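You operate a simulated robot arm through the tools that you are given. There is no shell and no other tool. Be economical: measure what you need, move in short steps, check, and stop when the job is done.

Carry out the task below with a simulated robot arm. There is one attempt and no reset: what you move stays moved.

## Task
Open the loading door all the way, then switch its power off.
Fine: draw the bolt back and leave it free; switch the power on, and off again only after the door has stopped.

It is judged by the outcome, as a careful person would: the job done as asked, and still so three seconds after it is handed in. It fails if anything else is knocked over, pushed out of place, dropped, spilled or broken.

## Robot
A 7-joint arm with a fingered hand on a trunk, on a base that drives. Base frame: it is fixed to the floor where the robot stands at the start and does not move with it; the origin is under the middle of the robot, x ahead of it, y to its left, z up. Lengths are in mm, angles in degrees, forces in N, time in s.
With the tool pointing down near the work surface it reaches from about 420 to 880 mm from the robot's upright axis, wherever it stands. Its first joint turns from -143.0 to 143.0 degrees. Places, roughly: door bolt [900, 0, 1000]; door power switch [800, -400, 1200]; door up button [800, -300, 1100]; loading door [1300, 1000, 1300]. Payload 3 kg.
The tool frame sits at the grasp point between the pads (the TCP): z along the fingers, y along the line on which they close. The tips reach 26 mm beyond it. Largest opening 148 mm; the body of the gripper starts 73 mm behind the TCP. The gripper is a hand of 3 fingers: y runs from the thumb to the fingers, the wrist lies at [0, 0, -229] in the tool frame, and closing takes about 1.5 s.
Orientation is that of the tool frame in the base frame, as a unit quaternion [x, y, z, w]. With the fingers straight down and closing along the base's y, the tool's x points along the base's -x, its y along +y and its z along -z.

## Interface
- The arm moves only by the tool drive_tool. Its argument "motion" is a list of rows, each a list of 7 numbers: the shift along the tool's x, y, z in mm, then the turn, a rotation vector about the tool's x, y, z in degrees, then the gripper command, from -1 (fully open) to 1 (shut), values between in proportion. In form: [[x, y, z, ax, ay, az, grip], ...]. A call has 1 to 8 rows; each row shifts and turns the commanded pose from where the row before left it, along the tool's axes as they then stand. Each row takes 0.2 s and may step no farther than 50 mm and 8.6 degrees from the row before; otherwise, or with a gripper value out of range, the whole call is refused. A pose out of reach is approached as far as the arm can. The call stops where the force on the tool passes 40 N (or 10 N more than at its start, if that is more) or the arm is blocked; 0.2 s more then pass. Each finger travels about 153 mm/s and halts on what it meets, pressing with about 32 N; the grip force reading is that of the motor and also rises with nothing between the fingers. The clock runs only during rows and for 0.2 s after the last one: add rows that do not move to give the fingers time. The reply holds the time, the measured pose of the TCP, the force on the tool along the base axes, the opening and the grip force, in the units named above and with some noise, with the torque about the TCP (base axes, N m) and any sound that the robot's microphone picked up.
- Cameras (640 x 400 px; columns grow to the right, rows downward): "scene" is now at [152, -26.5, 1887.4]; the picture's right is [-0.35, -0.94, 0.00], its down [-0.73, 0.28, -0.62] and it looks along [0.58, -0.22, -0.78] (base axes); focal length 280 px, centre (320, 200). "wrist" rides on the gripper at [68, -39, -90] in the tool frame; the picture's right is [0.50, 0.87, 0.00], its down [-0.66, 0.38, -0.65] and it looks along [-0.57, 0.33, 0.76] (tool axes); focal length 222 px, centre (320, 200).
- camera(camera): a new picture of that camera. No time passes.
- move_column(by): slides the trunk up (or, below 0, down) by that many mm; the arm and the scene camera ride with it, the base frame stays. It gives what a move gives, with no picture.
- base_move(legs): drives the robot by 1 to 6 legs, each [ahead, left, turn to the left] in mm, mm and degrees, along the robot's own axes; the way and the turn of a leg run together, so that a leg with both is an arc; at most 1500 mm and 180 degrees a leg. The arm and the cameras ride along, it lands a little off, and it stops where it bumps. It gives what a move gives.
- set_grasp(shape): the hand has 3 fingers and takes this shape, open, in about a second: jaw (thumb against the fingers, like two jaws); tri (thumb and two fingers); tip (a fingertip pinch); poke (one finger out to press); point (the index stretched); flat (the hand flat); cup (the hand cupped); fist (a fist). The gripper value then closes the fingers along that shape, each until it touches; the sizes above hold for jaw. It gives what a move gives, with no picture.
- turn_head(pan, tilt): turns the head with the scene camera to pan (to the left, within 86 degrees either way) and tilt (down, from -29 to 69), counted from straight ahead of the robot. It gives what a move gives.
- probe_pixels(camera, pixels): there is no depth. For up to 12 entries [column, row, z] of the newest picture of that camera ("zoom" is the newest enlarged one), the place [x, y] in the base frame at which the ray of that pixel passes the height z, good to about 2 mm. No time passes.
- close_up(camera, box): a new picture of the part [left, top, right, bottom] of that camera's present view, enlarged. No time passes.
- hand_in(): hands the job in; it is judged then, once.

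Keep the steps short. Do not move on a guess: measure, check each grasp and each placing, and mend mistakes. In all there are 80 turns and 48 pictures (those below and enlarged ones count). Leave the gripper open and the arm clear of the work at the hand-in unless told otherwise, and finish with a single line.

The tools are called as name(argument=value, ...) on one line, values as JSON. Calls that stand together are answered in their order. drive_tool: Moves the arm, as the interface text tells. Its arguments: {"type":"object","properties":{"motion":{"type":"array"}},"required":["motion"]} The other tools are called the same way: move_column (by) slides the trunk up or down; set_grasp (shape) gives the hand a shape; base_move (legs) drives the base; turn_head (pan, tilt) turns the head that bears the scene camera; camera (camera) takes a picture; probe_pixels (camera, pixels) gives the place at which the rays of pixels pass given heights; close_up (camera, box) takes an enlarged picture of a part of a camera's view; hand_in () hands the job in.

At the start:

```text
clock: 0.0
ee_pos: [735.4, 38.5, 1001.1]
tool_rot: [0.001, 1.0, 0.0, -0.001]
contact_force: [0.4, 0.3, 0.5]
ft_torque: [-0.01, 0.01, 0.0]
width: 148.0
grasp_force: 0.0
shape: jaw
trunk travel left (down, up): [-825.0, 65.0]
robot x, y, heading: [1.0, -0.5, -0.3]
head pan, tilt: [-20.8, 51.4]
```

scene: 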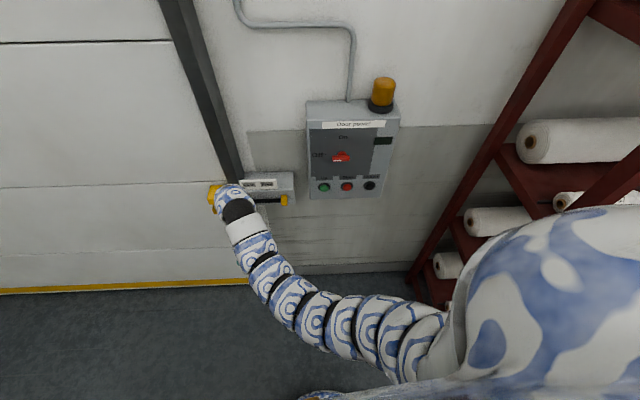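
wrist: 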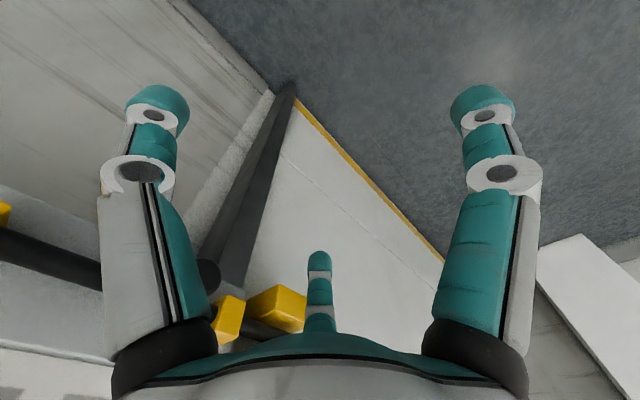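

I see the bolt behind the hand at about (245,190) and the control box at (350,150). I'll take enlarged views of both.

close_up(camera="scene", box=[290, 70, 418, 206])

close_up(camera="scene", box=[180, 140, 308, 220])

```text
2.94 times, centred on (354, 138) of scene
```

zoom: 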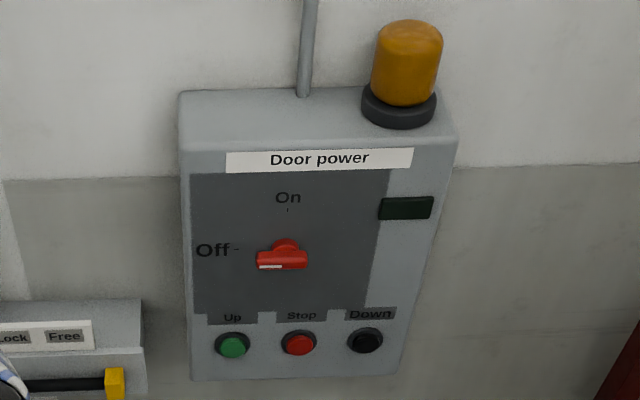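

```text
5.00 times, centred on (244, 180) of scene
```

zoom: 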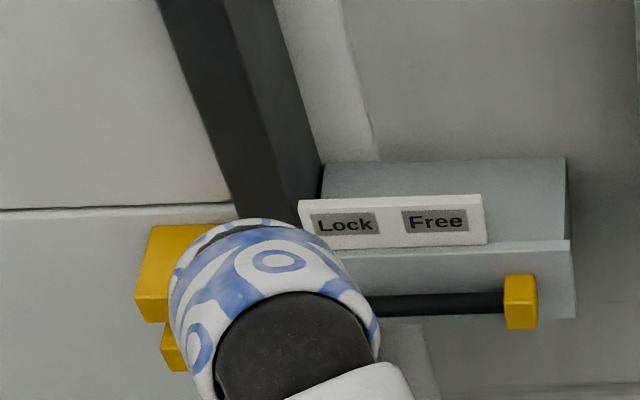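

The hand hides the bolt. I'll back away 200 mm from the wall and look again.

drive_tool(motion=[[40, 0, 0, 0, 0, 0, -1], [40, 0, 0, 0, 0, 0, -1], [40, 0, 0, 0, 0, 0, -1], [40, 0, 0, 0, 0, 0, -1], [40, 0, 0, 0, 0, 0, -1]])

turn_head(pan=-5, tilt=40)

camera(camera="scene")

```text
clock: 1.2
ee_pos: [533.7, 39.1, 1001.9]
tool_rot: [0.001, 1.0, 0.0, 0.001]
contact_force: [-0.6, -0.3, -0.3]
ft_torque: [-0.01, -0.02, 0.0]
width: 147.9
grasp_force: 0.0
shape: jaw
trunk travel left (down, up): [-825.0, 65.0]
robot x, y, heading: [1.3, 3.5, 0.1]
head pan, tilt: [-20.8, 51.4]
```

```text
clock: 2.0
ee_pos: [536.2, 40.3, 1000.0]
tool_rot: [0.001, 1.0, 0.001, 0.0]
contact_force: [-0.6, 0.3, 0.2]
ft_torque: [-0.01, -0.02, 0.02]
width: 147.8
grasp_force: 0.0
shape: jaw
trunk travel left (down, up): [-825.0, 65.0]
robot x, y, heading: [-2.9, -0.5, -0.0]
head pan, tilt: [-5.0, 40.0]
```

```text
43 pictures are left
```

scene: 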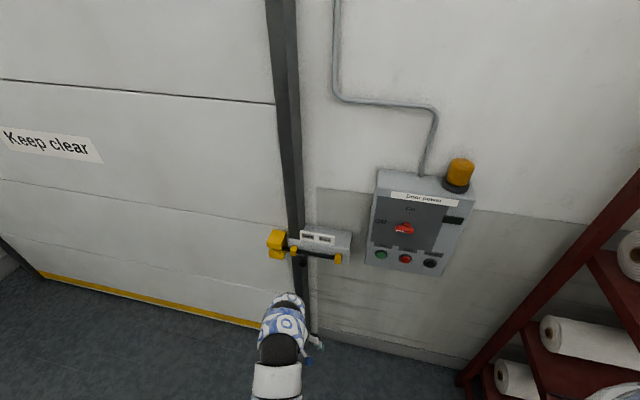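

close_up(camera="scene", box=[250, 215, 362, 285])

camera(camera="wrist")

```text
5.71 times, centred on (306, 250) of scene
```

zoom: 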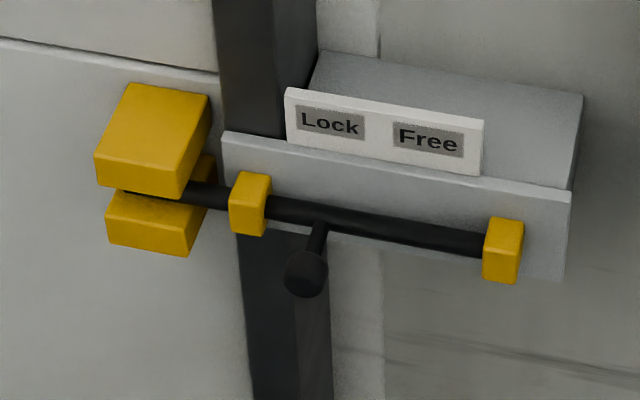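

```text
41 pictures are left
```

wrist: 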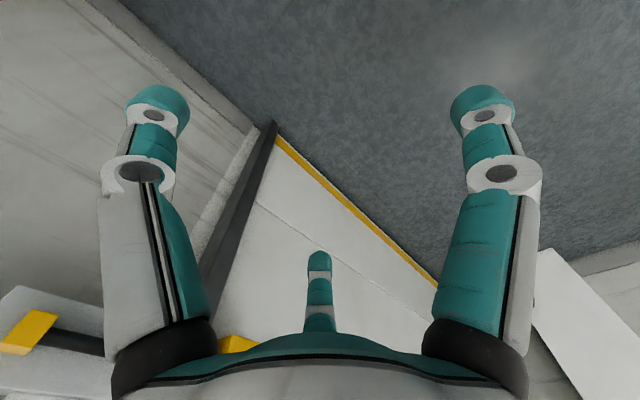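

The bolt has a black knob at zoom (305,272), still at "Lock"; it must slide right to "Free". I'll measure the knob, guides and buttons at plausible heights.

probe_pixels(camera="zoom", pixels=[[305, 272, 960], [305, 272, 980], [305, 272, 1000], [322, 225, 1000], [250, 205, 1000], [250, 205, 1020], [502, 250, 1000], [502, 250, 1020], [140, 210, 1000], [380, 222, 1000]])

probe_pixels(camera="scene", pixels=[[381, 255, 1100], [405, 258, 1100], [429, 263, 1100], [404, 229, 1200], [404, 229, 1180], [320, 345, 850], [300, 375, 1100], [274, 322, 0], [366, 264, 1050], [444, 276, 1050], [470, 180, 1300]])

```text
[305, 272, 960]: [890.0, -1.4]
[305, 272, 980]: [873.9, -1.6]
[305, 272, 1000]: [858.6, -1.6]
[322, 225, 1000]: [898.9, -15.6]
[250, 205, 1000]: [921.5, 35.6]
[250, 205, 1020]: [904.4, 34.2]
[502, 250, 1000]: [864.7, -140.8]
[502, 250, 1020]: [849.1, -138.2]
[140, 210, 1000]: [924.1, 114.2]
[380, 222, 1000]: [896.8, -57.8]
```

```text
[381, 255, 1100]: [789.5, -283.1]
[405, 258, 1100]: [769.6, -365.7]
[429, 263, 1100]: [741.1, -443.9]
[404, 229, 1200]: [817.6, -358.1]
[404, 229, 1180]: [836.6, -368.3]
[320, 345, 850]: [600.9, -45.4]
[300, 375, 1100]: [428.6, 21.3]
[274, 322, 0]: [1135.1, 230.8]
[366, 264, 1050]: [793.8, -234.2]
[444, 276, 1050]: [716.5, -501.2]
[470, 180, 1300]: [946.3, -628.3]
```

The wall runs at about 18° to my y axis (button row and bolt agree). I'll move forward a bit and turn the hand to horizontal, facing the wall, well before touching it.

drive_tool(motion=[[-40, 0, 0, 0, 0, 0, -1], [-40, 0, 0, 0, 0, 0, -1], [-40, 0, 0, 0, 0, 0, -1], [0, 0, 0, 0, -8.5, 0, -1], [0, 0, 0, 0, -8.5, 0, -1], [0, 0, 0, 0, -8.5, 0, -1], [0, 0, 0, 0, -8.5, 0, -1], [0, 0, 0, 0, -8.5, 0, -1]])

drive_tool(motion=[[0, 0, 0, 0, -8.5, 0, -1], [0, 0, 0, 0, -8.5, 0, -1], [0, 0, 0, 0, -8.5, 0, -1], [0, 0, 0, 0, -8.5, 0, -1], [0, 0, 0, 0, -8.5, 0, -1], [0, 0, 0, 0, -5, 0, -1], [0, 0, 0, 8.5, 0, 0, -1], [0, 0, 0, 8.5, 0, 0, -1]])

camera(camera="wrist")

camera(camera="scene")

```text
clock: 3.8
ee_pos: [654.6, 38.8, 999.9]
tool_rot: [0.0, 0.932, 0.001, 0.363]
contact_force: [0.5, 0.4, 0.5]
ft_torque: [-0.02, 0.03, 0.01]
width: 147.9
grasp_force: 0.1
shape: jaw
trunk travel left (down, up): [-825.0, 65.0]
robot x, y, heading: [0.1, -0.7, 0.0]
head pan, tilt: [-5.0, 40.0]
```

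```text
clock: 5.6
ee_pos: [655.2, 38.8, 1000.3]
tool_rot: [0.105, 0.699, -0.105, 0.7]
contact_force: [-0.1, 1.0, 0.3]
ft_torque: [0.0, 0.0, -0.03]
width: 147.7
grasp_force: 0.0
shape: jaw
trunk travel left (down, up): [-825.0, 65.0]
robot x, y, heading: [-1.2, 3.4, 0.0]
head pan, tilt: [-5.0, 40.0]
```

```text
40 pictures are left
```

wrist: 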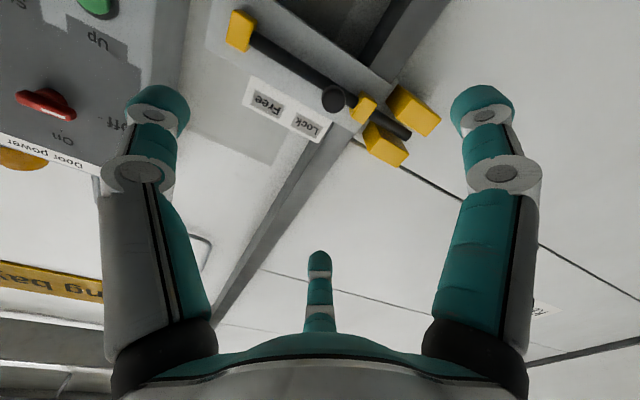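

```text
39 pictures are left
```

scene: 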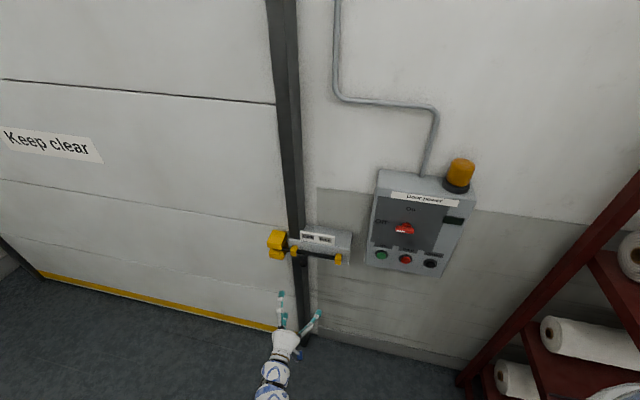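

The wrist view shows the knob end-on at (334,99), bolt rod and buttons. I'll probe the same features to triangulate with the scene view.

probe_pixels(camera="wrist", pixels=[[334, 99, 970], [334, 99, 980], [334, 99, 990], [334, 99, 1000], [240, 30, 980], [240, 30, 1000], [240, 30, 1020], [363, 110, 1000], [363, 110, 1020], [98, 5, 1080], [98, 5, 1100], [98, 5, 1120]])

probe_pixels(camera="wrist", pixels=[[47, 102, 1160], [47, 102, 1180], [47, 102, 1200], [350, 97, 980], [350, 97, 1000]])

close_up(camera="wrist", box=[200, 0, 456, 160])

```text
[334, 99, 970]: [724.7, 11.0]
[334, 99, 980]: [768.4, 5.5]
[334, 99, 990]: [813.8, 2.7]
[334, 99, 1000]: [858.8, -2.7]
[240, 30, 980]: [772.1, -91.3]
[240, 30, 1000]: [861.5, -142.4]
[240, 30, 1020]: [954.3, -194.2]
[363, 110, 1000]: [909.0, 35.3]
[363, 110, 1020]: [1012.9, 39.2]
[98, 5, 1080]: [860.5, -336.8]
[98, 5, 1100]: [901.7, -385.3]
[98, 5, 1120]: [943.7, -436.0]
```

```text
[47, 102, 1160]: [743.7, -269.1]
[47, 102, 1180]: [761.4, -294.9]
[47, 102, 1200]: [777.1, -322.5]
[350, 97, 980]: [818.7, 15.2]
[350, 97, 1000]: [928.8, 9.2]
```

```text
2.50 times, centred on (328, 80) of wrist
```

zoom: 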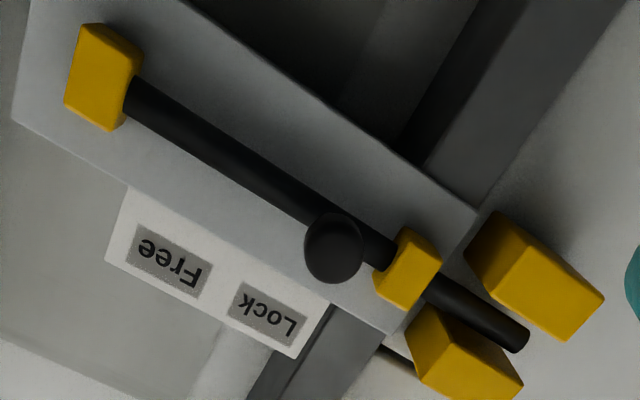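

Both views agree: knob tip at about (859, -2, 1000), sticking out ~40 mm in front of the rod and guides. I'll half close the hand, shift 20 mm left and advance most of the way, keeping the fingers either side of the knob.

drive_tool(motion=[[0, 20.5, 0, 0, 0, 0, 0], [0, 0, 0, 0, 0, 0, 0], [0, 0, 40, 0, 0, 0, 0], [0, 0, 40, 0, 0, 0, 0], [0, 0, 40, 0, 0, 0, 0], [0, 0, 20, 0, 0, 0, 0], [0, 0, 0, 0, 0, 0, 0]])

camera(camera="wrist")

close_up(camera="scene", box=[240, 210, 368, 290])

```text
clock: 7.2
ee_pos: [793.1, 16.0, 1000.0]
tool_rot: [0.105, 0.699, -0.104, 0.699]
contact_force: [0.7, 0.7, 1.0]
ft_torque: [-0.04, 0.01, -0.02]
width: 74.4
grasp_force: 0.1
shape: jaw
trunk travel left (down, up): [-825.0, 65.0]
robot x, y, heading: [-1.6, 3.1, 0.1]
head pan, tilt: [-5.0, 40.0]
```

```text
37 pictures are left
```

wrist: 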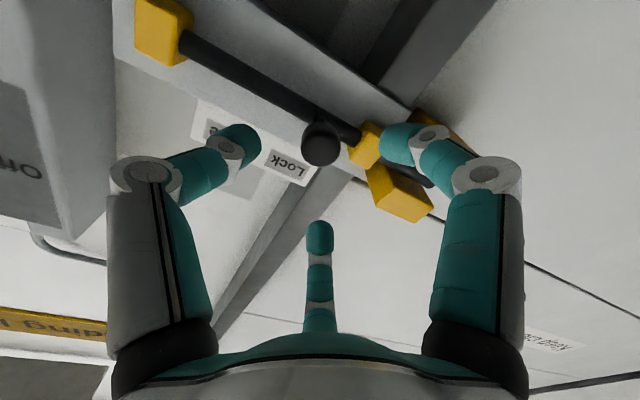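

```text
5.00 times, centred on (304, 250) of scene
```

zoom: 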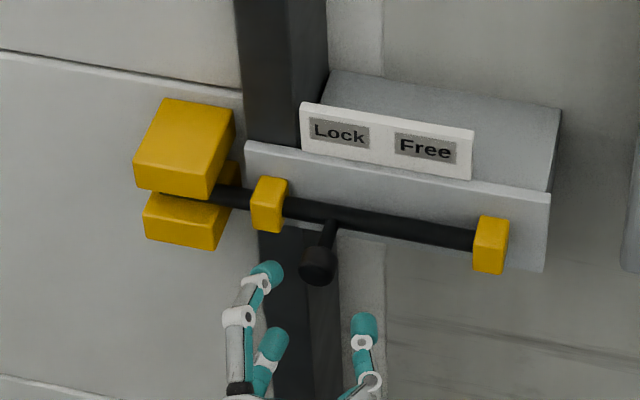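

Fingers straddle the knob's line. Advance 65 mm, then close on it.

drive_tool(motion=[[0, 2, 30, 0, 0, 0, 0], [0, 0, 25, 0, 0, 0, 0], [0, 0, 10, 0, 0, 0, 0], [0, 0, 0, 0, 0, 0, 0.5], [0, 0, 0, 0, 0, 0, 1], [0, 0, 0, 0, 0, 0, 1], [0, 0, 0, 0, 0, 0, 1]])

camera(camera="wrist")

```text
clock: 8.8
ee_pos: [859.1, -3.6, 1001.6]
tool_rot: [0.105, 0.699, -0.106, 0.699]
contact_force: [27.7, -9.6, 4.6]
ft_torque: [-0.05, 0.01, -0.06]
width: 12.8
grasp_force: 31.6
shape: jaw
trunk travel left (down, up): [-825.0, 65.0]
robot x, y, heading: [0.2, 1.2, 0.1]
head pan, tilt: [-5.0, 40.0]
```

```text
35 pictures are left
```

wrist: 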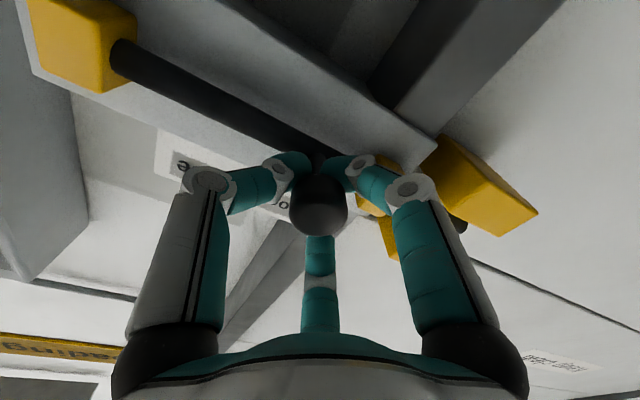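

The fingers closed behind the knob on its stem (12.8 mm), with a 28 N pull. I'll loosen slightly to cage the stem, then slide right.

drive_tool(motion=[[0, 0, 0, 0, 0, 0, 0.75], [0, 0, 0, 0, 0, 0, 0.75], [0, -15, 0, 0, 0, 0, 0.75], [0, -15, 0, 0, 0, 0, 0.75], [0, -15, 0, 0, 0, 0, 0.75]])

```text
clock: 10.0
ee_pos: [846.1, -42.5, 1000.1]
tool_rot: [0.105, 0.699, -0.104, 0.699]
contact_force: [-0.1, 0.1, -0.4]
ft_torque: [0.02, -0.04, -0.01]
width: 18.8
grasp_force: 0.0
shape: jaw
trunk travel left (down, up): [-825.0, 65.0]
robot x, y, heading: [-3.2, -0.0, -0.1]
head pan, tilt: [-5.0, 40.0]
```

It moved 41 mm with no resisting force. I'll check that the bolt is coming along.

close_up(camera="scene", box=[240, 210, 368, 290])

```text
5.00 times, centred on (304, 250) of scene
```

zoom: 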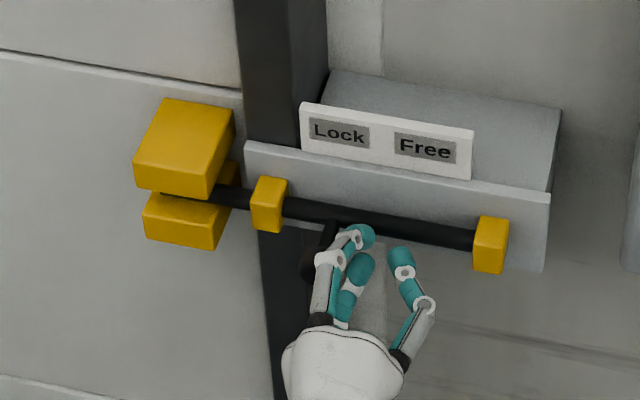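

The knob slipped out between the two left fingers; the bolt hasn't moved. I'll back out straight, then take the one-finger shape and look at it.

drive_tool(motion=[[0, 0, -30, 0, 0, 0, 0.75], [0, 0, -40, 0, 0, 0, 0.75], [0, 0, -40, 0, 0, 0, 0.75]])

set_grasp(shape="poke")

camera(camera="wrist")

close_up(camera="scene", box=[224, 210, 384, 310])

```text
clock: 10.8
ee_pos: [738.7, -12.6, 996.8]
tool_rot: [0.105, 0.7, -0.105, 0.699]
contact_force: [0.0, -0.4, 0.2]
ft_torque: [0.02, -0.02, 0.02]
width: 18.4
grasp_force: 0.1
shape: jaw
trunk travel left (down, up): [-825.0, 65.0]
robot x, y, heading: [-2.1, 4.6, 0.3]
head pan, tilt: [-5.0, 40.0]
```

```text
clock: 11.7
ee_pos: [741.4, -12.5, 995.7]
tool_rot: [0.104, 0.699, -0.105, 0.699]
contact_force: [-0.2, -0.4, 0.1]
ft_torque: [0.0, 0.02, 0.03]
width: 0.0
grasp_force: 0.0
shape: poke
trunk travel left (down, up): [-825.0, 65.0]
robot x, y, heading: [0.8, -1.3, -0.0]
head pan, tilt: [-5.0, 40.0]
```

```text
33 pictures are left
```

wrist: 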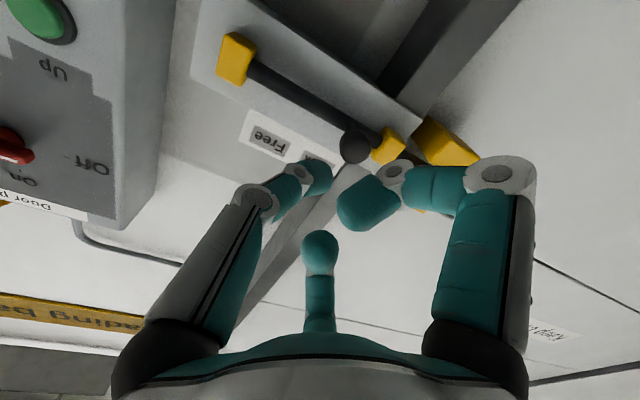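

```text
4.00 times, centred on (304, 260) of scene
```

zoom: 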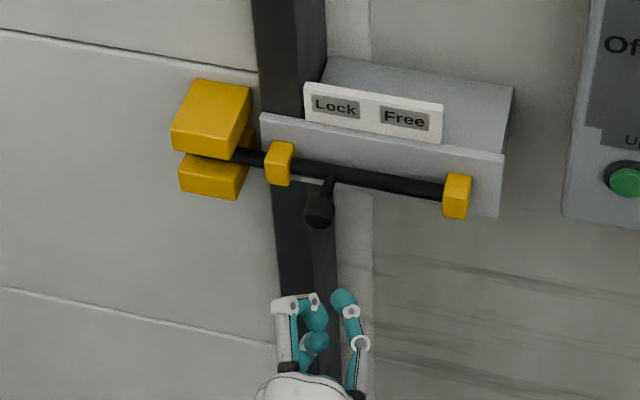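

The poke shape sticks only slightly ahead. I'll try "point", which stretches the index.

set_grasp(shape="point")

camera(camera="wrist")

close_up(camera="scene", box=[224, 210, 384, 310])

```text
clock: 12.6
ee_pos: [741.4, -10.1, 995.4]
tool_rot: [0.105, 0.699, -0.105, 0.699]
contact_force: [-0.5, -0.1, -0.3]
ft_torque: [-0.02, -0.03, -0.02]
width: 142.3
grasp_force: 0.0
shape: point
trunk travel left (down, up): [-825.0, 65.0]
robot x, y, heading: [1.2, 0.3, -0.1]
head pan, tilt: [-5.0, 40.0]
```

```text
31 pictures are left
```

wrist: 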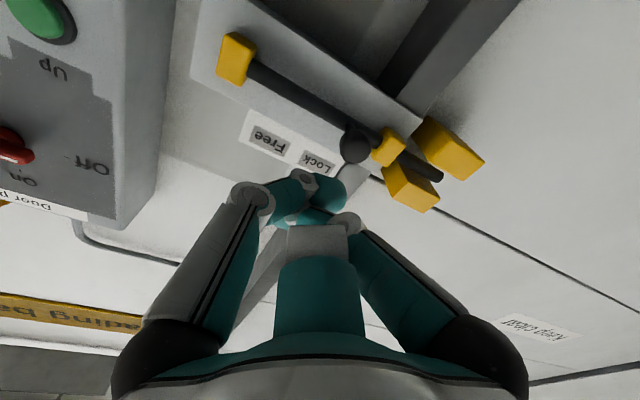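

```text
4.00 times, centred on (304, 260) of scene
```

zoom: 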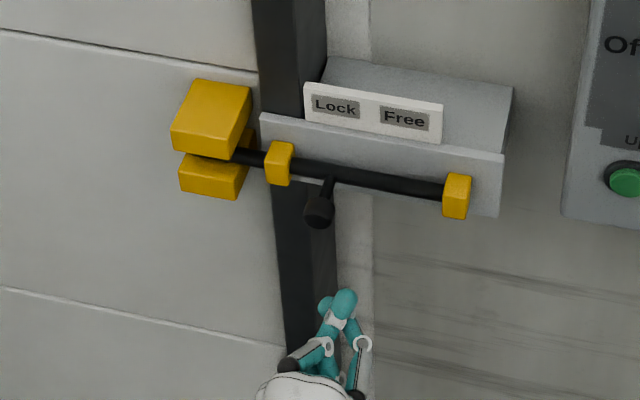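

The three digits sit 120° apart, so at partial closure the knob slipped between the two left fingers. I'll go back to jaw, re-straddle the knob a few mm deeper, and this time hold it fully shut.

set_grasp(shape="jaw")

drive_tool(motion=[[-5, 42, 0, 0, 0, 0, 0], [0, 0, 0, 0, 0, 0, 0], [0, 0, 40, 0, 0, 0, 0], [0, 0, 40, 0, 0, 0, 0], [0, 0, 20, 0, 0, 0, 0], [0, 0, 16, 0, 0, 0, 0], [0, 0, 0, 0, 0, 0, 0]])

camera(camera="wrist")

```text
clock: 13.5
ee_pos: [741.3, -10.8, 997.7]
tool_rot: [0.106, 0.699, -0.105, 0.699]
contact_force: [0.1, -1.0, -0.8]
ft_torque: [-0.01, -0.01, 0.0]
width: 147.8
grasp_force: 0.2
shape: jaw
trunk travel left (down, up): [-825.0, 65.0]
robot x, y, heading: [2.8, -3.9, -0.2]
head pan, tilt: [-5.0, 40.0]
```

```text
clock: 15.1
ee_pos: [863.5, -5.2, 1004.8]
tool_rot: [0.105, 0.699, -0.105, 0.699]
contact_force: [0.9, 1.1, 0.1]
ft_torque: [0.0, 0.02, -0.01]
width: 74.5
grasp_force: 0.1
shape: jaw
trunk travel left (down, up): [-825.0, 65.0]
robot x, y, heading: [0.6, -1.8, 0.3]
head pan, tilt: [-5.0, 40.0]
```

```text
29 pictures are left
```

wrist: 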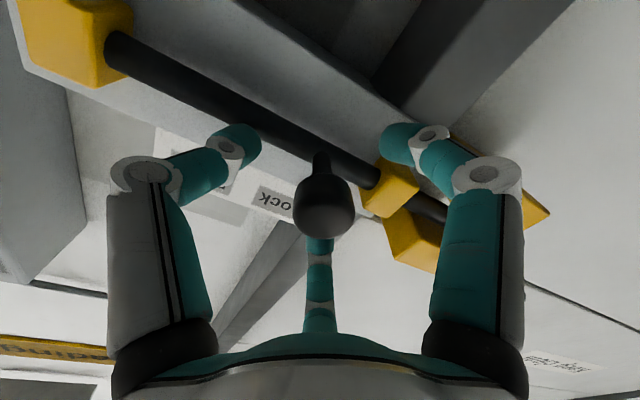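

Knob is centred among the three fingers. Drop 3 mm and close fully.

drive_tool(motion=[[3, 0, 0, 0, 0, 0, 0.4], [0, 0, 0, 0, 0, 0, 1], [0, 0, 0, 0, 0, 0, 1], [0, 0, 0, 0, 0, 0, 1], [0, 0, 0, 0, 0, 0, 1]])

drive_tool(motion=[[0, -5, 0, 0, 0, 0, 1], [0, -5, 0, 0, 0, 0, 1], [0, -5, 0, 0, 0, 0, 1]])

close_up(camera="scene", box=[240, 210, 368, 290])

```text
clock: 16.3
ee_pos: [864.9, -6.1, 1001.0]
tool_rot: [0.106, 0.699, -0.106, 0.699]
contact_force: [8.2, -3.7, 0.3]
ft_torque: [0.02, -0.01, 0.06]
width: 0.0
grasp_force: 32.4
shape: jaw
trunk travel left (down, up): [-825.0, 65.0]
robot x, y, heading: [1.3, 0.7, -0.1]
head pan, tilt: [-5.0, 40.0]
```

```text
clock: 17.1
ee_pos: [858.4, -20.0, 1001.0]
tool_rot: [0.105, 0.7, -0.105, 0.698]
contact_force: [14.0, -3.4, -1.8]
ft_torque: [0.05, 0.0, 0.08]
width: 0.0
grasp_force: 31.6
shape: jaw
trunk travel left (down, up): [-825.0, 65.0]
robot x, y, heading: [0.2, 2.1, -0.0]
head pan, tilt: [-5.0, 40.0]
```

```text
5.00 times, centred on (304, 250) of scene
```

zoom: 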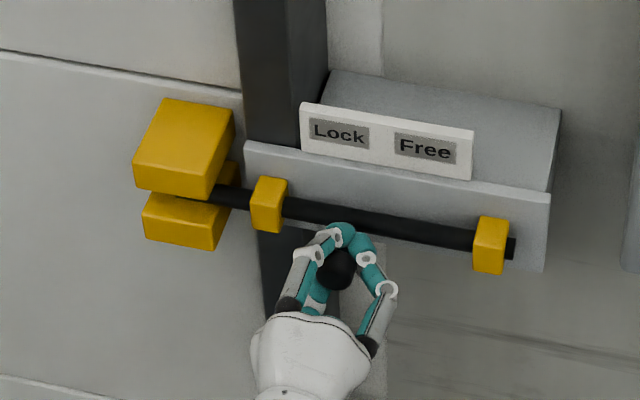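

The bolt moved: its right end now sticks out past the right guide. Continue sliding right.

drive_tool(motion=[[0, -8, 0, 0, 0, 0, 1], [0, -8, 0, 0, 0, 0, 1], [0, -8, 0, 0, 0, 0, 1], [0, -8, 0, 0, 0, 0, 1], [0, -8, 0, 0, 0, 0, 1]])

close_up(camera="scene", box=[240, 210, 368, 290])

```text
clock: 18.3
ee_pos: [848.0, -58.5, 1000.6]
tool_rot: [0.106, 0.7, -0.104, 0.698]
contact_force: [11.4, -2.6, 1.4]
ft_torque: [-0.01, -0.04, 0.1]
width: 0.0
grasp_force: 31.6
shape: jaw
trunk travel left (down, up): [-825.0, 65.0]
robot x, y, heading: [1.6, -2.2, -0.1]
head pan, tilt: [-5.0, 40.0]
```

```text
5.00 times, centred on (304, 250) of scene
```

zoom: 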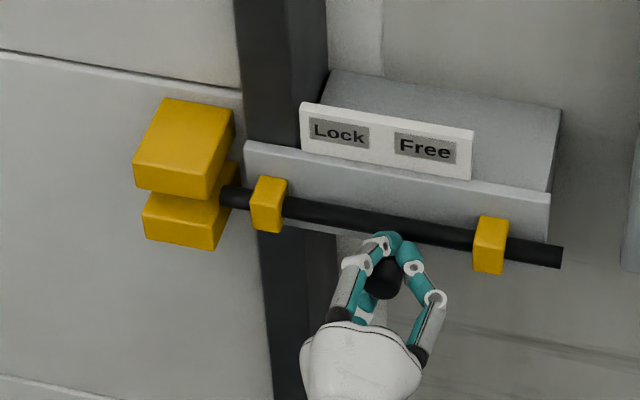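

The rod tip is just emerging from the yellow keeper. Continue until it meets its stop.

drive_tool(motion=[[0, -8, 0, 0, 0, 0, 1], [0, -8, 0, 0, 0, 0, 1], [0, -8, 0, 0, 0, 0, 1], [0, -6, 0, 0, 0, 0, 1], [0, -6, 0, 0, 0, 0, 1]])

close_up(camera="scene", box=[240, 210, 368, 290])

```text
clock: 19.5
ee_pos: [835.1, -96.9, 1001.1]
tool_rot: [0.107, 0.699, -0.107, 0.699]
contact_force: [0.6, 0.4, 0.2]
ft_torque: [0.01, 0.0, 0.01]
width: 0.2
grasp_force: 31.9
shape: jaw
trunk travel left (down, up): [-825.0, 65.0]
robot x, y, heading: [0.8, 1.1, 0.1]
head pan, tilt: [-5.0, 40.0]
```

```text
5.00 times, centred on (304, 250) of scene
```

zoom: 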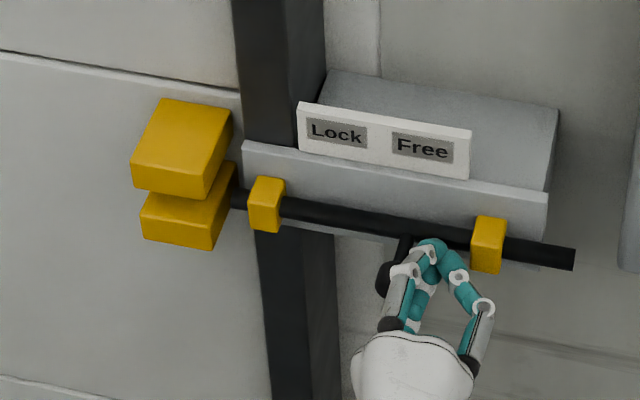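

The rod has gone further, then the knob slipped out of the grip (likely at its stop). I'll back out and inspect.

drive_tool(motion=[[0, 0, -40, 0, 0, 0, 1], [0, 0, -40, 0, 0, 0, 1], [0, 0, -40, 0, 0, 0, 0]])

close_up(camera="scene", box=[240, 210, 368, 290])

camera(camera="wrist")

```text
clock: 20.3
ee_pos: [717.5, -55.5, 1002.5]
tool_rot: [0.105, 0.699, -0.104, 0.699]
contact_force: [-0.7, 0.4, 0.1]
ft_torque: [0.02, 0.01, 0.02]
width: 71.5
grasp_force: 0.0
shape: jaw
trunk travel left (down, up): [-825.0, 65.0]
robot x, y, heading: [-1.2, 0.2, -0.0]
head pan, tilt: [-5.0, 40.0]
```

```text
5.00 times, centred on (304, 250) of scene
```

zoom: 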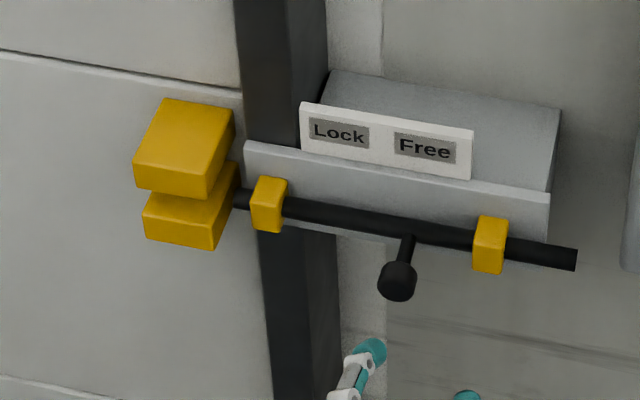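

```text
24 pictures are left
```

wrist: 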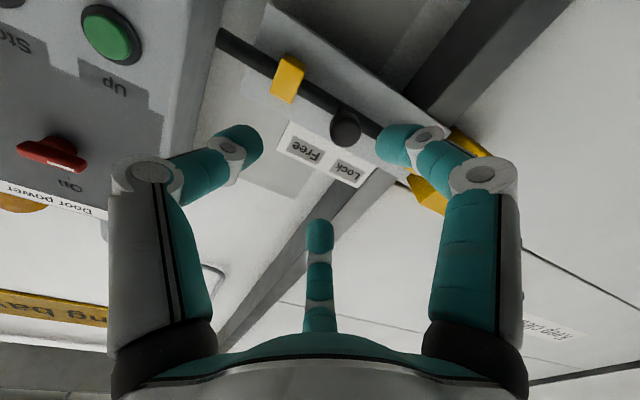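

I'll measure the knob's new place, to test whether it goes farther.

probe_pixels(camera="wrist", pixels=[[345, 128, 995], [345, 128, 1000], [345, 128, 1005], [110, 34, 1060], [110, 34, 1080], [52, 153, 1180], [52, 153, 1200], [52, 153, 1220]])

close_up(camera="scene", box=[340, 160, 484, 280])

```text
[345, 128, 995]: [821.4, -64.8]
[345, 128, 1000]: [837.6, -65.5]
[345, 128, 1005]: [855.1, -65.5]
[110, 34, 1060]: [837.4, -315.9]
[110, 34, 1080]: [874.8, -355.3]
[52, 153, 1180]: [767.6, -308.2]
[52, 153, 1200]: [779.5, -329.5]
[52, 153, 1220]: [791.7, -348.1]
```

```text
3.33 times, centred on (412, 220) of scene
```

zoom: 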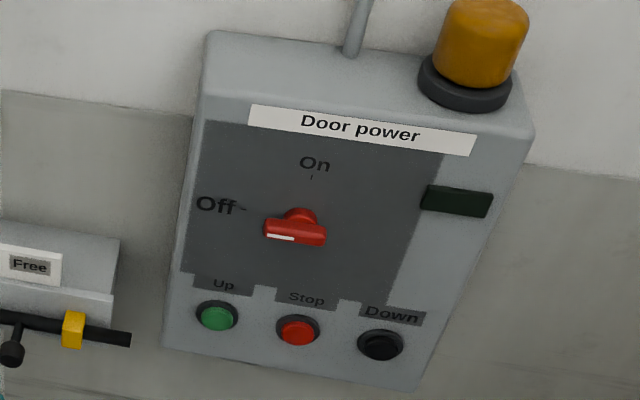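

The knob moved 67 mm. I'll grip it again and press right to feel for the stop.

drive_tool(motion=[[1, 25.7, 0, 0, 0, 0, 0], [0, 0, 0, 0, 0, 0, 0], [0, 0, 40, 0, 0, 0, 0], [0, 0, 40, 0, 0, 0, 0], [0, 0, 25, 0, 0, 0, 0], [0, 0, 19, 0, 0, 0, 0], [0, 0, 0, 0, 0, 0, 0.5], [0, 0, 0, 0, 0, 0, 1]])

drive_tool(motion=[[0, 0, 0, 0, 0, 0, 1], [0, 0, 0, 0, 0, 0, 1], [0, 0, 0, 0, 0, 0, 1]])

drive_tool(motion=[[0, -4, 0, 0, 0, 0, 1], [0, -4, 0, 0, 0, 0, 1]])

drive_tool(motion=[[0, -4, 0, 0, 0, 0, 1]])

close_up(camera="scene", box=[240, 210, 368, 290])

```text
clock: 22.1
ee_pos: [847.9, -69.5, 1002.0]
tool_rot: [0.104, 0.699, -0.104, 0.699]
contact_force: [1.6, -1.1, -0.9]
ft_torque: [0.02, -0.01, 0.03]
width: 0.0
grasp_force: 24.0
shape: jaw
trunk travel left (down, up): [-825.0, 65.0]
robot x, y, heading: [1.3, -1.1, -0.1]
head pan, tilt: [-5.0, 40.0]
```

```text
clock: 22.9
ee_pos: [848.8, -70.4, 1001.6]
tool_rot: [0.105, 0.699, -0.105, 0.699]
contact_force: [2.0, -0.6, -0.7]
ft_torque: [0.02, -0.04, 0.06]
width: 0.1
grasp_force: 31.9
shape: jaw
trunk travel left (down, up): [-825.0, 65.0]
robot x, y, heading: [1.3, -0.4, 0.1]
head pan, tilt: [-5.0, 40.0]
```

```text
clock: 23.5
ee_pos: [846.1, -74.2, 1001.6]
tool_rot: [0.103, 0.699, -0.103, 0.7]
contact_force: [4.6, 10.4, -3.5]
ft_torque: [0.08, -0.07, -0.05]
width: 0.0
grasp_force: 31.8
shape: jaw
trunk travel left (down, up): [-825.0, 65.0]
robot x, y, heading: [0.4, 1.0, -0.3]
head pan, tilt: [-5.0, 40.0]
```

```text
clock: 23.9
ee_pos: [844.6, -81.3, 1002.3]
tool_rot: [0.105, 0.7, -0.106, 0.699]
contact_force: [5.4, 5.9, -4.6]
ft_torque: [0.01, -0.02, -0.08]
width: 0.1
grasp_force: 32.0
shape: jaw
trunk travel left (down, up): [-825.0, 65.0]
robot x, y, heading: [-0.2, -3.5, -0.0]
head pan, tilt: [-5.0, 40.0]
```

```text
5.00 times, centred on (304, 250) of scene
```

zoom: 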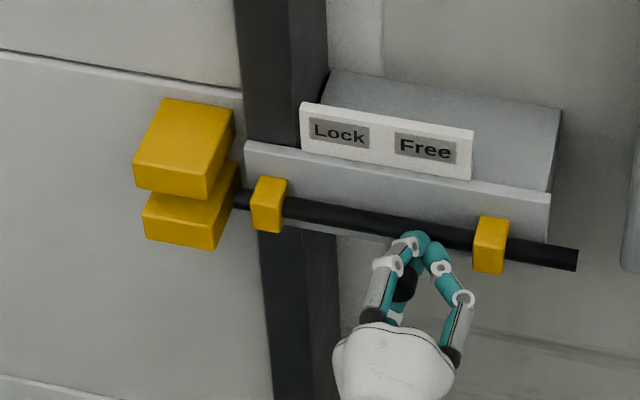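

Resisted at 10 N with no more rod motion: the bolt is at its end stop. Open, back out, and raise for the switch.

drive_tool(motion=[[0, 3, 0, 0, 0, 0, 0.6], [0, 0, 0, 0, 0, 0, 0], [0, 0, 0, 0, 0, 0, 0], [0, 0, -40, 0, 0, 0, 0], [0, 0, -40, 0, 0, 0, 0], [0, 0, -40, 0, 0, 0, 0]])

drive_tool(motion=[[0, -45, -40, 0, 0, 0, 0], [0, -45, -40, 0, 0, 0, 0], [0, -45, -20, 0, 0, 0, 0], [-45, -45, 0, 0, 0, 0, 0], [-45, -30, 0, 0, 0, 0, 0], [-45, 0, 0, 0, 0, 0, 0], [-45, 0, 0, 0, 0, 0, 0]])

camera(camera="wrist")

camera(camera="scene")

```text
clock: 25.3
ee_pos: [725.7, -38.6, 1004.5]
tool_rot: [0.103, 0.699, -0.103, 0.7]
contact_force: [-0.2, 0.1, -1.0]
ft_torque: [0.01, 0.03, 0.01]
width: 73.7
grasp_force: 0.1
shape: jaw
trunk travel left (down, up): [-825.0, 65.0]
robot x, y, heading: [-1.0, 0.9, 0.1]
head pan, tilt: [-5.0, 40.0]
```

```text
refused: row 1 steps farther than a row can; nothing moved
```

```text
21 pictures are left
```

wrist: 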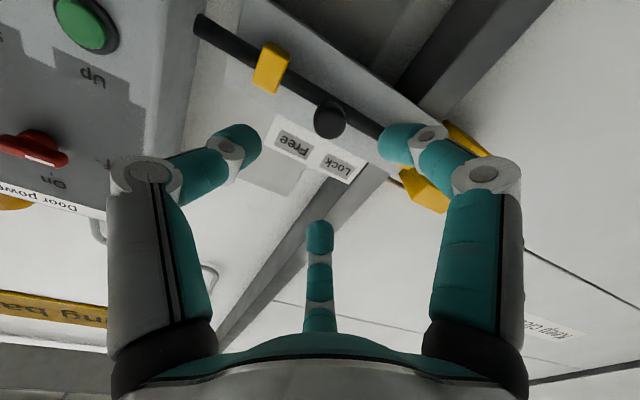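

```text
20 pictures are left
```

scene: 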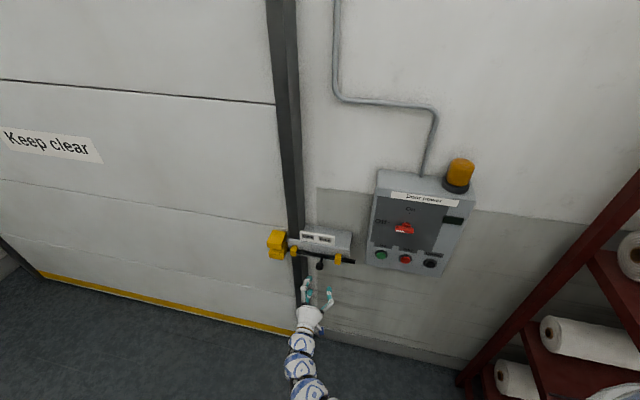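

The bolt stays at its stop. Now shift in front of the switch (about (795,-349,1222)), at a safe stand-off.

drive_tool(motion=[[-31, -38, 0, 0, 0, 0, 0], [-31, -38, 0, 0, 0, 0, 0], [-31, -38, 0, 0, 0, 0, 0], [-31, -38, 0, 0, 0, 0, 0], [-31, -38, 0, 0, 0, 0, 0], [-31, -38, 0, 0, 0, 0, 0], [-31, -38, 0, 0, 0, 0, 0], [0, -10, 0, 0, 0, 0, 0]])

drive_tool(motion=[[0, 0, 0, 0, 0, -8.5, 0], [0, 0, 0, 0, 0, -8.5, 0], [0, 0, 0, 0, 0, -8.5, 0], [0, 0, 0, 0, 0, -8.5, 0], [0, 0, 0, 0, 0, -8.5, 0], [0, 0, 0, 0, 0, -8.5, 0], [0, 0, 0, 0, 0, -8.5, 0], [0, 0, 0, 0, 0, -8.5, 0]])

drive_tool(motion=[[0, 0, 0, 0, 0, -8.5, 0], [0, 0, 0, 0, 0, -8.5, 0], [0, 0, 0, 0, 0, -5, 0], [0, 0, 0, 0, 0, 0, 0]])

camera(camera="wrist")

camera(camera="scene")

```text
clock: 27.1
ee_pos: [649.8, -305.4, 1220.0]
tool_rot: [0.104, 0.699, -0.104, 0.7]
contact_force: [0.2, -0.2, -0.6]
ft_torque: [-0.03, 0.0, 0.02]
width: 73.8
grasp_force: 0.1
shape: jaw
trunk travel left (down, up): [-825.0, 65.0]
robot x, y, heading: [0.1, 2.1, -0.1]
head pan, tilt: [-5.0, 40.0]
```

```text
clock: 28.9
ee_pos: [648.9, -306.3, 1218.9]
tool_rot: [-0.305, 0.638, -0.478, 0.521]
contact_force: [-0.3, 0.1, -0.3]
ft_torque: [-0.01, 0.01, -0.03]
width: 73.6
grasp_force: 0.0
shape: jaw
trunk travel left (down, up): [-825.0, 65.0]
robot x, y, heading: [0.5, -2.4, -0.1]
head pan, tilt: [-5.0, 40.0]
```

```text
clock: 29.9
ee_pos: [650.4, -306.3, 1217.8]
tool_rot: [0.421, -0.568, 0.569, -0.42]
contact_force: [0.4, 0.1, -0.9]
ft_torque: [-0.01, 0.01, -0.02]
width: 73.9
grasp_force: 0.0
shape: jaw
trunk travel left (down, up): [-825.0, 65.0]
robot x, y, heading: [-0.3, -0.7, -0.2]
head pan, tilt: [-5.0, 40.0]
```

```text
19 pictures are left
```

wrist: 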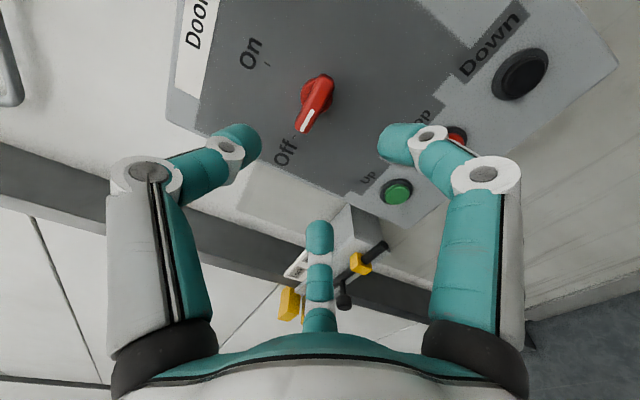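

```text
18 pictures are left
```

scene: 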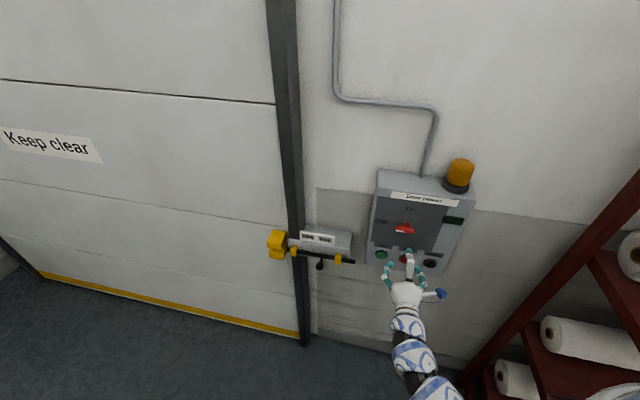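

The wrist now sees the switch at about (318,95), Up button (397,191). Probe both to fix their positions.

probe_pixels(camera="wrist", pixels=[[316, 96, 1210], [316, 96, 1220], [316, 96, 1230], [306, 118, 1220], [326, 78, 1220], [397, 191, 1060], [397, 191, 1070], [397, 191, 1080], [350, 300, 1000]])

probe_pixels(camera="scene", pixels=[[404, 229, 1210], [404, 229, 1220], [404, 229, 1230], [381, 255, 1060], [381, 255, 1070], [381, 255, 1080], [377, 254, 1060]])

close_up(camera="wrist", box=[200, 40, 440, 190])

```text
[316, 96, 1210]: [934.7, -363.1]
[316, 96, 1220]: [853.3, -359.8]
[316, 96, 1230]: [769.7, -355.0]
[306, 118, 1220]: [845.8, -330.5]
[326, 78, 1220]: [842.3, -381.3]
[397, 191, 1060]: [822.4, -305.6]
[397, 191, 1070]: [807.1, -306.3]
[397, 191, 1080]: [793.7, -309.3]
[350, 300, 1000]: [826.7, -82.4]
```

```text
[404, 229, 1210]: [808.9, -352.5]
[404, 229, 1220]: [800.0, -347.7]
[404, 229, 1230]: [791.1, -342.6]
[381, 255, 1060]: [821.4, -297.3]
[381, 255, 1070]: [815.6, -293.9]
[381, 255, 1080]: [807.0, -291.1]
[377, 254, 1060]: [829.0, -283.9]
```

```text
2.67 times, centred on (320, 115) of wrist
```

zoom: 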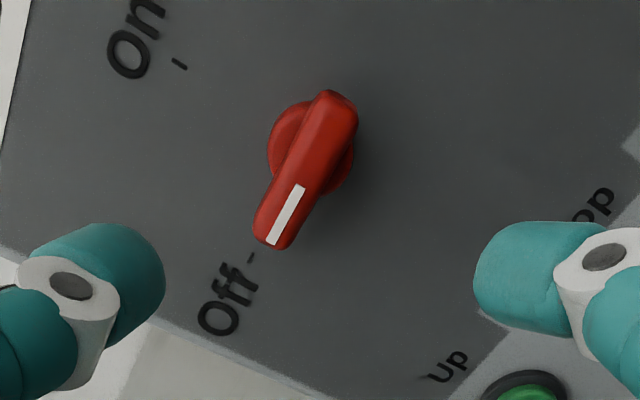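

Switch handle centre ≈ (796,-347,1225), bar horizontal at Off. Advance so the fingertips flank the bar above and below.

drive_tool(motion=[[-3.5, -7, 0, 0, 0, 0, 0], [0, 0, 40, 0, 0, 0, 0], [0, 0, 40, 0, 0, 0, 0], [0, 0, 30, 0, 0, 0, 0], [0, 0, 20, 0, 0, 0, 0], [0, 0, 9, 0, 0, 0, 0], [0, 0, 0, 0, 0, 0, 0]])

camera(camera="wrist")

```text
clock: 31.5
ee_pos: [785.8, -340.9, 1224.0]
tool_rot: [-0.421, 0.568, -0.568, 0.421]
contact_force: [-1.0, -0.3, 0.0]
ft_torque: [0.03, -0.02, 0.02]
width: 73.7
grasp_force: 0.0
shape: jaw
trunk travel left (down, up): [-825.0, 65.0]
robot x, y, heading: [3.5, 0.9, 0.1]
head pan, tilt: [-5.0, 40.0]
```

```text
16 pictures are left
```

wrist: 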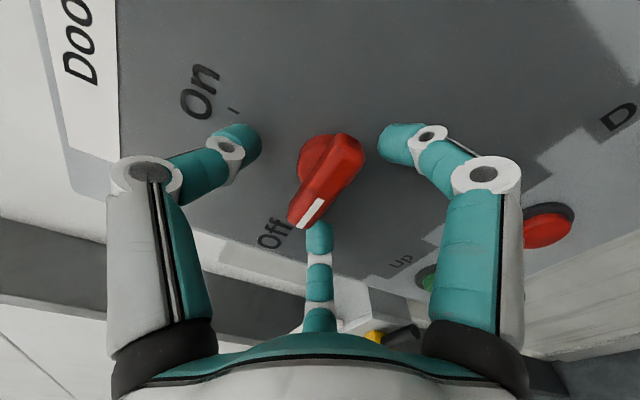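

The bar lies centred between thumb (above) and the two fingers (below). Close on it.

drive_tool(motion=[[0, 0, 0, 0, 0, 0, 0.3], [0, 0, 0, 0, 0, 0, 0.6], [0, 0, 0, 0, 0, 0, 1], [0, 0, 0, 0, 0, 0, 1], [0, 0, 0, 0, 0, 0, 1]])

camera(camera="wrist")

```text
clock: 32.7
ee_pos: [785.5, -344.2, 1223.4]
tool_rot: [-0.42, 0.569, -0.569, 0.42]
contact_force: [2.9, -7.8, -0.4]
ft_torque: [0.01, -0.08, -0.16]
width: 28.0
grasp_force: 32.2
shape: jaw
trunk travel left (down, up): [-825.0, 65.0]
robot x, y, heading: [-0.8, -0.7, 0.1]
head pan, tilt: [-5.0, 40.0]
```

```text
15 pictures are left
```

wrist: 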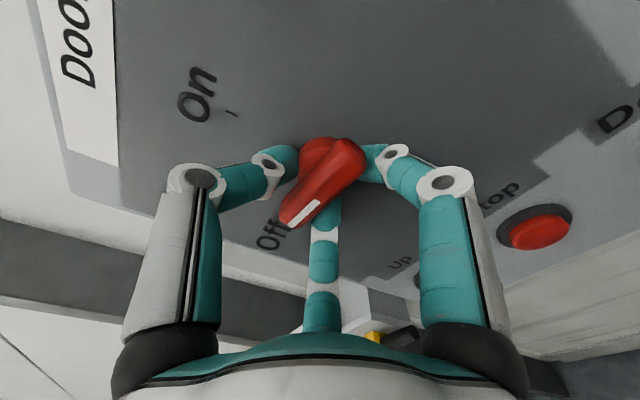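

Firm grip at 28 mm. Turn clockwise 34° first and check.

drive_tool(motion=[[0, 0, 0, 0, 0, 8.5, 1], [0, 0, 0, 0, 0, 8.5, 1], [0, 0, 0, 0, 0, 8.5, 1], [0, 0, 0, 0, 0, 8.5, 1]])

camera(camera="wrist")

```text
clock: 33.7
ee_pos: [783.1, -343.5, 1224.2]
tool_rot: [-0.235, 0.666, -0.421, 0.57]
contact_force: [14.5, -6.3, 15.2]
ft_torque: [-0.24, -0.54, -0.15]
width: 27.2
grasp_force: 32.0
shape: jaw
trunk travel left (down, up): [-825.0, 65.0]
robot x, y, heading: [-1.1, 3.6, 0.1]
head pan, tilt: [-5.0, 40.0]
```

```text
14 pictures are left
```

wrist: 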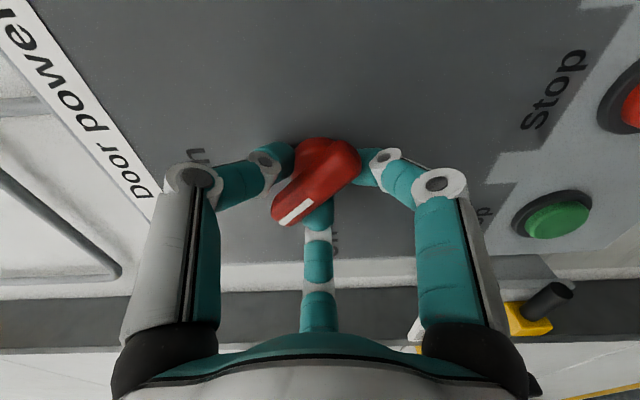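

The handle turns with the hand. Continue the remaining turn in steps.

drive_tool(motion=[[0, 0, 0, 0, 0, 8.5, 1], [0, 0, 0, 0, 0, 8.5, 1], [0, 0, 0, 0, 0, 8.5, 1], [0, 0, 0, 0, 0, 8.5, 1], [0, 0, 0, 0, 0, 8.5, 1], [0, 0, 0, 0, 0, 8.5, 1]])

drive_tool(motion=[[0, 0, 0, 0, 0, 8, 1], [0, 0, 0, 0, 0, 4, 1]])

camera(camera="wrist")

```text
clock: 35.0
ee_pos: [783.4, -344.3, 1229.7]
tool_rot: [0.045, 0.703, -0.164, 0.691]
contact_force: [8.6, -7.0, 14.4]
ft_torque: [-0.56, -0.11, -0.3]
width: 25.7
grasp_force: 31.8
shape: jaw
trunk travel left (down, up): [-825.0, 65.0]
robot x, y, heading: [0.8, -3.1, 0.1]
head pan, tilt: [-5.0, 40.0]
stopped in row 6: the force on the tool passed its limit at 42 N (the readings are from after the stop); the commanded pose is now the measured one
```

```text
clock: 35.6
ee_pos: [784.0, -343.8, 1231.7]
tool_rot: [0.104, 0.695, -0.103, 0.704]
contact_force: [6.4, -10.1, 16.4]
ft_torque: [-0.73, -0.03, -0.25]
width: 26.2
grasp_force: 31.8
shape: jaw
trunk travel left (down, up): [-825.0, 65.0]
robot x, y, heading: [-0.8, 2.2, -0.1]
head pan, tilt: [-5.0, 40.0]
stopped in row 2: the force on the tool passed its limit at 42 N (the readings are from after the stop); the commanded pose is now the measured one
```

```text
13 pictures are left
```

wrist: 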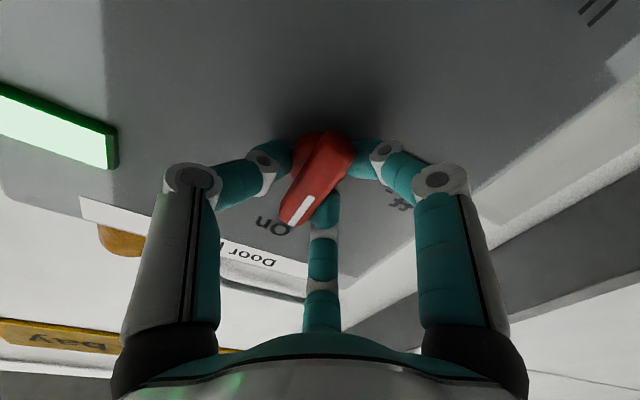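

The indicator lit green: power is on, handle at On. Release and back off 120 mm, then look at the Up button.

drive_tool(motion=[[0, 0, 0, 0, 0, 0, 0.3], [0, 0, 0, 0, 0, 0, 0], [0, 0, 0, 0, 0, 0, 0], [0, 0, -40, 0, 0, 0, 0], [0, 0, -40, 0, 0, 0, 0], [0, 0, -40, 0, 0, 0, 0]])

drive_tool(motion=[[40, 25, 0, 0, 0, 0, 0.5], [40, 25, 0, 0, 0, 0, 1], [40, 10, 0, 0, 0, 0, 1], [40, 0, 0, 0, 0, 0, 1], [0, 0, 0, 0, 0, 0, 1], [0, 0, 0, 0, 0, 0, 1]])

camera(camera="wrist")

close_up(camera="scene", box=[320, 160, 480, 280])

```text
clock: 37.0
ee_pos: [668.5, -308.2, 1226.5]
tool_rot: [0.106, 0.695, -0.103, 0.703]
contact_force: [-0.6, 0.1, -0.3]
ft_torque: [-0.02, -0.03, -0.02]
width: 73.5
grasp_force: 0.0
shape: jaw
trunk travel left (down, up): [-825.0, 65.0]
robot x, y, heading: [-3.2, 2.1, -0.1]
head pan, tilt: [-5.0, 40.0]
```

```text
clock: 38.4
ee_pos: [687.2, -249.1, 1069.9]
tool_rot: [0.105, 0.696, -0.103, 0.703]
contact_force: [-0.7, -0.8, 0.2]
ft_torque: [0.0, 0.02, 0.0]
width: 0.1
grasp_force: 32.4
shape: jaw
trunk travel left (down, up): [-825.0, 65.0]
robot x, y, heading: [0.7, -2.8, -0.2]
head pan, tilt: [-5.0, 40.0]
```

```text
12 pictures are left
```

wrist: 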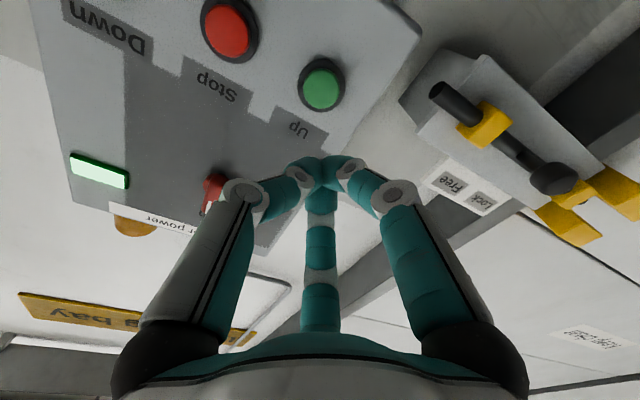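

```text
3.33 times, centred on (400, 220) of scene
```

zoom: 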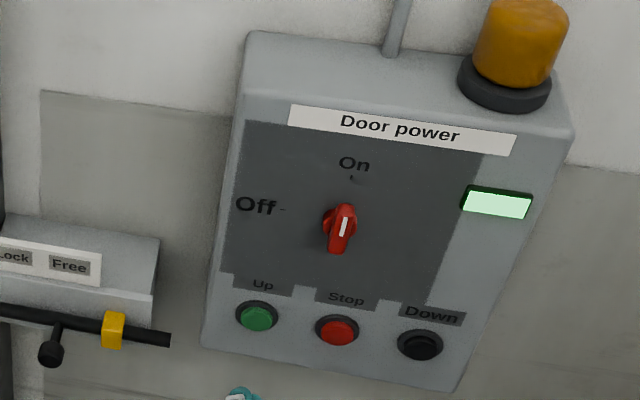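

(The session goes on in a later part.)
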